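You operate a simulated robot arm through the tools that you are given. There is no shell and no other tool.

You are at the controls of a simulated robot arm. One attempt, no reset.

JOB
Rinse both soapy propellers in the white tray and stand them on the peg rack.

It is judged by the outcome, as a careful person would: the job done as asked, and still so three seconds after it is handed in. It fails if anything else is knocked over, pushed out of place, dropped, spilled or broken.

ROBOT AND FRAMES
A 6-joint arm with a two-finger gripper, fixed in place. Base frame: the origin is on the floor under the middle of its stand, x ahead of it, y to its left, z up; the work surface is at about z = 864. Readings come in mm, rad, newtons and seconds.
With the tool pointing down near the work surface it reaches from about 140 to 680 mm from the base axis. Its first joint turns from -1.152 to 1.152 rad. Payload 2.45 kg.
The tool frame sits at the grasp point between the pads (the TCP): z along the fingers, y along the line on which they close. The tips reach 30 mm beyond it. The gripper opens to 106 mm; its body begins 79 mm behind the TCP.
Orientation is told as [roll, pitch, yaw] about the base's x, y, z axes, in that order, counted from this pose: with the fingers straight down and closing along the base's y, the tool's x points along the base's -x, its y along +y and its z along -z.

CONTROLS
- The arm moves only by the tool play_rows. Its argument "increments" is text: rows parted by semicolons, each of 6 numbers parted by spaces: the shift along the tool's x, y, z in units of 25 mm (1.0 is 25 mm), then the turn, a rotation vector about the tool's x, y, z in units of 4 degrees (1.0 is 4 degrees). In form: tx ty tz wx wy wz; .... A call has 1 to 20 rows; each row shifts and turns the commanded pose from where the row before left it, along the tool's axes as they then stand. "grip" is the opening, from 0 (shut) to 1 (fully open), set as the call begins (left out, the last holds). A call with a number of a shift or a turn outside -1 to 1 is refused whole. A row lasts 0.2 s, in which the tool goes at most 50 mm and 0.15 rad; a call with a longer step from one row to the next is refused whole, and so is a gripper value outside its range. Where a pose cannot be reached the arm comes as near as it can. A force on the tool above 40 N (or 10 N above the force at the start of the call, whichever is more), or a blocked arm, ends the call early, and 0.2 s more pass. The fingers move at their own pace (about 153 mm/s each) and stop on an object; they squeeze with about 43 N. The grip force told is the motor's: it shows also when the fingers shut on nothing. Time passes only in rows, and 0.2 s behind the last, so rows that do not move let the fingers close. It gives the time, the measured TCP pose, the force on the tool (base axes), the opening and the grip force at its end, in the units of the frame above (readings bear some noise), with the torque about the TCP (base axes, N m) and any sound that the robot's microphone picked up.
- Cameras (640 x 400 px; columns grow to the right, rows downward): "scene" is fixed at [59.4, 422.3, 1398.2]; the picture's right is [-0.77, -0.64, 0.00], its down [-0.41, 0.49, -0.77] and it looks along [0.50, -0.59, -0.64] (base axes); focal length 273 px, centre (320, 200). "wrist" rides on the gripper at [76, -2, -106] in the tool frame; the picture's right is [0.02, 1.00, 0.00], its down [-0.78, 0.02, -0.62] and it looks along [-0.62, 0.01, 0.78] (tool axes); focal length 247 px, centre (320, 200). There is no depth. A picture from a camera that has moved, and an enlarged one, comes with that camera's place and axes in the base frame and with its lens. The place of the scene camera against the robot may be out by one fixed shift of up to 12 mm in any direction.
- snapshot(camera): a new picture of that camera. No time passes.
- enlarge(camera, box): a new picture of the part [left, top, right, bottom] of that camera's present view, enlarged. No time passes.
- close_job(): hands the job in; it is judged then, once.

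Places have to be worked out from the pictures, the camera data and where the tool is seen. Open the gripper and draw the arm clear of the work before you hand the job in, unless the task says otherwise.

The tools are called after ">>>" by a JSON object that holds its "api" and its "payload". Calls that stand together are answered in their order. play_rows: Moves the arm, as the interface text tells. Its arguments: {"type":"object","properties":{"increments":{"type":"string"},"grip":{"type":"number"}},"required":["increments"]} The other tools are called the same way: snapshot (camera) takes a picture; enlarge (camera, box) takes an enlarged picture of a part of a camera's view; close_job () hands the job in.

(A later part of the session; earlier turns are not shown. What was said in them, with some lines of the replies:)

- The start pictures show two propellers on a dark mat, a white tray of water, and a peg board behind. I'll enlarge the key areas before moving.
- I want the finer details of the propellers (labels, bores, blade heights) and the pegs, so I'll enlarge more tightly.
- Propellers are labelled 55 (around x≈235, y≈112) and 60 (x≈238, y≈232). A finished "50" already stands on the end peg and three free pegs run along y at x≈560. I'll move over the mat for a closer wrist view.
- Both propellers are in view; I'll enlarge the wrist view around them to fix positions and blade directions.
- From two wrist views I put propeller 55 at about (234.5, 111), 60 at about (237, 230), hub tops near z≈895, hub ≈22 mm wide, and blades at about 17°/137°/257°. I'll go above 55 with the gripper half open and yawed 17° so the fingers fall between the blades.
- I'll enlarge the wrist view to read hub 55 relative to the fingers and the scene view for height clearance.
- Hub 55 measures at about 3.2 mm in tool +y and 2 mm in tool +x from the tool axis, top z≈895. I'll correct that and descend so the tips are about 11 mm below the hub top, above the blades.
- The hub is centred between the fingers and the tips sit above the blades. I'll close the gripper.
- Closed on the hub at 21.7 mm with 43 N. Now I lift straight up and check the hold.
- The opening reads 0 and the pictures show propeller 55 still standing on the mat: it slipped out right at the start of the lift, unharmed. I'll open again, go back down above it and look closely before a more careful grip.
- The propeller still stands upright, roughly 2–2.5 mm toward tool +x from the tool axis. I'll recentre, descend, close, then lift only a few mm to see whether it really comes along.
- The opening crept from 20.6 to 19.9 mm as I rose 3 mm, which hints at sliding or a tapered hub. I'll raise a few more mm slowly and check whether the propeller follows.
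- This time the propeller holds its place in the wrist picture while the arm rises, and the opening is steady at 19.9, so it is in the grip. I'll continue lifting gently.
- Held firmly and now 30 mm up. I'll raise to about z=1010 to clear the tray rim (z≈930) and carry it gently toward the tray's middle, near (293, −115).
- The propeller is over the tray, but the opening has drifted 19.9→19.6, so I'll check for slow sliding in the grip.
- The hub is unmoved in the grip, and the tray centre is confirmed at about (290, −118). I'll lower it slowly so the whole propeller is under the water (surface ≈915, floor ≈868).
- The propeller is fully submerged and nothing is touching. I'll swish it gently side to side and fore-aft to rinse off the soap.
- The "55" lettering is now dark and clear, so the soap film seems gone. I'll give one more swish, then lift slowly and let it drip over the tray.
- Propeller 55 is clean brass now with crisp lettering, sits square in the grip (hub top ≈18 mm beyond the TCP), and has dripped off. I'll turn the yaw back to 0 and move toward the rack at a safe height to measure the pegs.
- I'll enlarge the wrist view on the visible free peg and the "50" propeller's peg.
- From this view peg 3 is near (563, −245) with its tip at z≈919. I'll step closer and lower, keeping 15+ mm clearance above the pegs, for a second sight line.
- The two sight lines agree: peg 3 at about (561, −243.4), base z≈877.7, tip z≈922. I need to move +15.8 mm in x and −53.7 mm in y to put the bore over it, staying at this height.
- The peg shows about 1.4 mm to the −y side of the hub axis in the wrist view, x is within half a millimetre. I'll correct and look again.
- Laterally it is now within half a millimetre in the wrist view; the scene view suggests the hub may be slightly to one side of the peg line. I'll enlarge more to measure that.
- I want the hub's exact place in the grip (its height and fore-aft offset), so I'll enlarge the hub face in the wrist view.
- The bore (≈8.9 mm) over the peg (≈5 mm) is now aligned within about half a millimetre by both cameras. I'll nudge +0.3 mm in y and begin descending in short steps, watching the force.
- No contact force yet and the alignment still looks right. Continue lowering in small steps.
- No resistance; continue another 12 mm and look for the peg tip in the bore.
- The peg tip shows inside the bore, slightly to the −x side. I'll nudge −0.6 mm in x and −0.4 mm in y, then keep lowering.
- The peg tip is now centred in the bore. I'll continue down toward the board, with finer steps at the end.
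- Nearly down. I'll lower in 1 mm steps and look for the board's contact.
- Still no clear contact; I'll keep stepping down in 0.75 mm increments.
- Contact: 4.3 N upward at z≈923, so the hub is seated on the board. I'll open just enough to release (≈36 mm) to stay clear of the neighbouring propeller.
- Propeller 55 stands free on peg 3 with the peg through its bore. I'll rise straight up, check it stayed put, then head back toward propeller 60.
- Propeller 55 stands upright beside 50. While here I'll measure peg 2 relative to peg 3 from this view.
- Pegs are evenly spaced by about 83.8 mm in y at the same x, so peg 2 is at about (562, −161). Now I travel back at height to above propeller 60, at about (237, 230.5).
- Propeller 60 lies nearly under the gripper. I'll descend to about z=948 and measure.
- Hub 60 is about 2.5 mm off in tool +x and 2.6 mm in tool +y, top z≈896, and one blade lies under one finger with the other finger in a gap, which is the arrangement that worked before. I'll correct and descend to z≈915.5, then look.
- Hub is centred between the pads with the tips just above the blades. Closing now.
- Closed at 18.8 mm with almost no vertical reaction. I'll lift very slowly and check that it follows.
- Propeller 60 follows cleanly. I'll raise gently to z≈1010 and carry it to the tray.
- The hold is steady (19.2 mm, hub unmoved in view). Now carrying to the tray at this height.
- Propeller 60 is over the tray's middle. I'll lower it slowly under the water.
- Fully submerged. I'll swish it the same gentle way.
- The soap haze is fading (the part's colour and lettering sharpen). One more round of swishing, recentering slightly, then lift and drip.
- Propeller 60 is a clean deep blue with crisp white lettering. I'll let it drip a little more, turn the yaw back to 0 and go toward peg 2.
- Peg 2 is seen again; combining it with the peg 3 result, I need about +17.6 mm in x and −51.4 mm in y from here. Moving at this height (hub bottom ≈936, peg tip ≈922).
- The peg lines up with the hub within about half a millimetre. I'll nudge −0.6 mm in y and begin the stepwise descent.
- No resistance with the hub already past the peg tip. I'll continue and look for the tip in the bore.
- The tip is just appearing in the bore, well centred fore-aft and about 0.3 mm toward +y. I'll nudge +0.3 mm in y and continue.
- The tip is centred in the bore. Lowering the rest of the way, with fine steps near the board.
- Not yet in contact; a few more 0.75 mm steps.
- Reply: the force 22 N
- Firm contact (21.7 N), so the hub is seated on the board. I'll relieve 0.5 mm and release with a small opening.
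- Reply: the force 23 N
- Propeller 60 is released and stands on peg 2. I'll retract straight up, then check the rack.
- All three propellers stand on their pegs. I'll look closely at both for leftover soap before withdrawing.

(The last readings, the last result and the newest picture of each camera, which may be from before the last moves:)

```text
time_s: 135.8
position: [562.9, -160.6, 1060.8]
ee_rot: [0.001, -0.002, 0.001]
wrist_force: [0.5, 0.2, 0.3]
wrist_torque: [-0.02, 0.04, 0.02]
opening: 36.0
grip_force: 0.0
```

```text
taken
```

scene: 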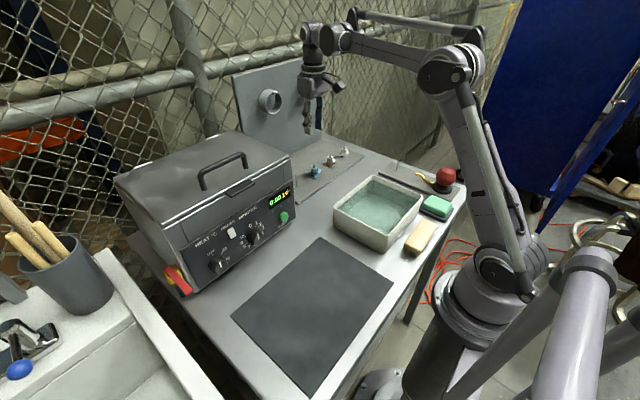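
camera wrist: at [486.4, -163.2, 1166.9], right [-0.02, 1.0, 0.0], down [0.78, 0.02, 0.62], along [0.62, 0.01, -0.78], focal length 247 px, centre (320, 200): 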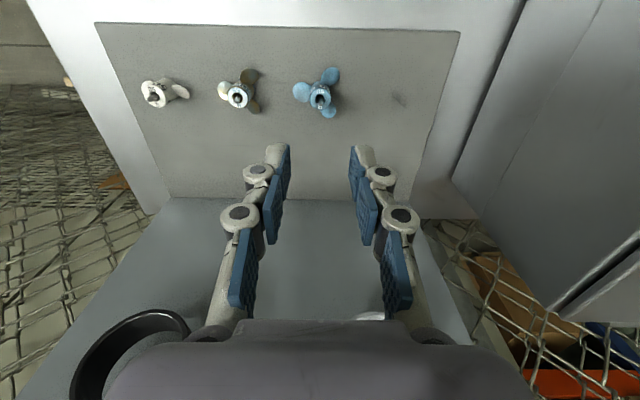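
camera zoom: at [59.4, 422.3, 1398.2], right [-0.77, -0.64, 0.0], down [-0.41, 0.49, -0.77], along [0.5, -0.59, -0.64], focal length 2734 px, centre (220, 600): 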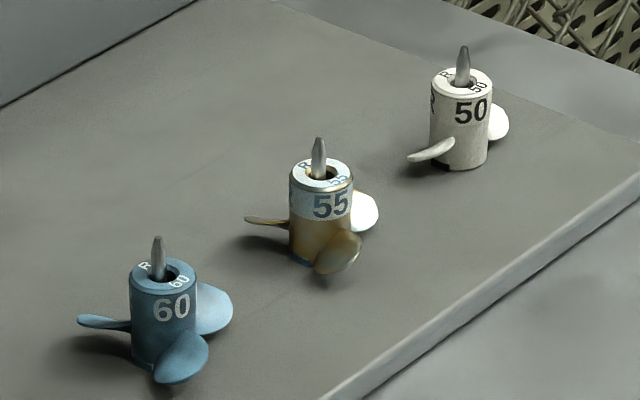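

Both look clean, upright and seated, and nothing else has moved. I'll draw the arm up and back to near its starting place with the gripper open.

>>> {"api": "play_rows", "payload": {"increments": "0.3 0 -0.5 0 0 0; 0.6 0.2 -0.6 0 0 0; 0.9 0.5 -0.6 0 0 0; 0.9 0.6 -0.6 0 0 0; 0.9 0.6 -0.6 0 0 0; 0.9 0.6 -0.6 0 0 0; 0.9 0.6 -0.6 0 0 0; 0.9 0.6 -0.5 0 0 0; 0.9 0.6 -0.4 0 0 0; 0.9 0.6 -0.2 0 0 0; 0.9 0.6 0 0 0 0; 0.6 0.6 0 0 0 0; 0.3 0.3 0 0 0 0; 0 0 0 0 0 0; 0 0 0 0 0 0", "grip": 1}}

>>> {"api": "snapshot", "payload": {"camera": "scene"}}

>>> {"api": "enlarge", "payload": {"camera": "scene", "box": [280, 120, 370, 190]}}

>>> {"api": "snapshot", "payload": {"camera": "wrist"}}

```text
time_s: 139.0
position: [314.5, -1.6, 1188.5]
ee_rot: [0.001, -0.002, -0.002]
wrist_force: [-0.1, -0.7, 0.5]
wrist_torque: [0.01, 0.03, 0.0]
opening: 106.0
grip_force: 0.0
```

```text
taken
```

scene: 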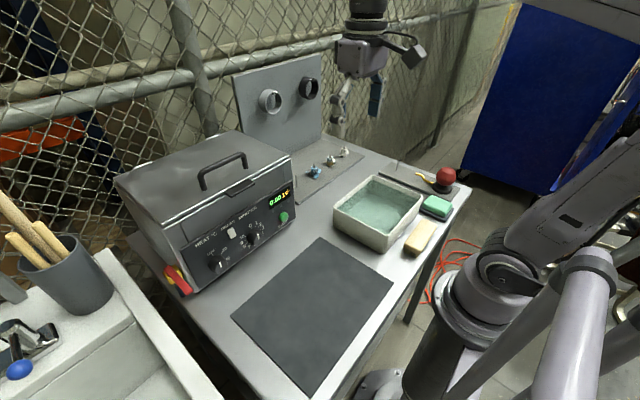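

```text
5.71 times, centred on (325, 155) of scene
camera zoom: at [59.4, 422.3, 1398.2], right [-0.77, -0.64, 0.0], down [-0.41, 0.49, -0.77], along [0.5, -0.59, -0.64], focal length 1562 px, centre (291, 457)
```

zoom: 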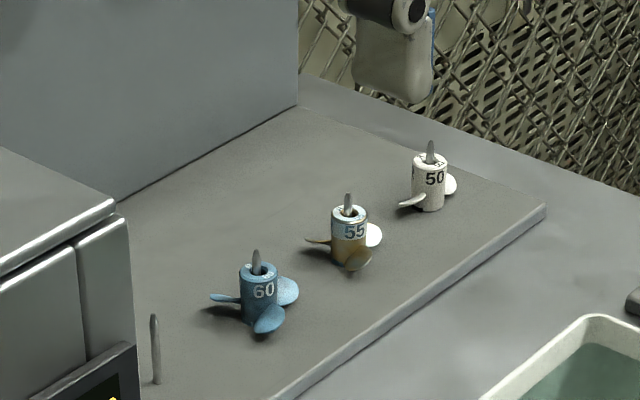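

```text
taken
camera wrist: at [238.3, -3.9, 1295.1], right [-0.02, 1.0, 0.0], down [0.78, 0.02, 0.62], along [0.62, 0.01, -0.78], focal length 247 px, centre (320, 200)
```

wrist: 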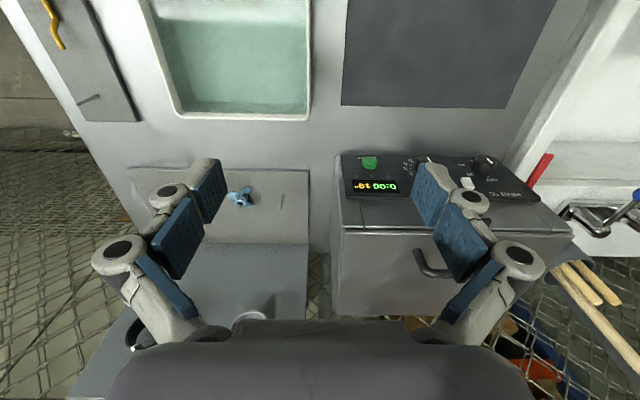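

The arm is clear with the gripper open. Propellers 55 and 60 are rinsed and standing on the rack beside 50, and the tray, brush, soap and heater are where they were, so I'm handing the job in.

>>> {"api": "close_job", "payload": {}}

```text
The job is handed in.
```

I rinsed both soapy propellers in the white tray and stood them on the peg rack, then handed the job in. I don't have the judging result.

- **Propeller 55:** the first grip slipped off as I started to lift. It stayed upright on the mat, and the second grip held. I submerged it fully, swished it for about 12 seconds and let it drip over the tray. It now stands on the peg next to propeller 50, which was already on the rack.
- **Propeller 60:** it got the same rinse and stands on the next peg along. It touched the board with about 22 N before I released it, and shows no sign of damage.

In the last pictures both look clean, upright and fully down on their pegs. Propeller 50, the tray, brush, soap and heater are where they started. The arm is back near its starting position with the gripper open.
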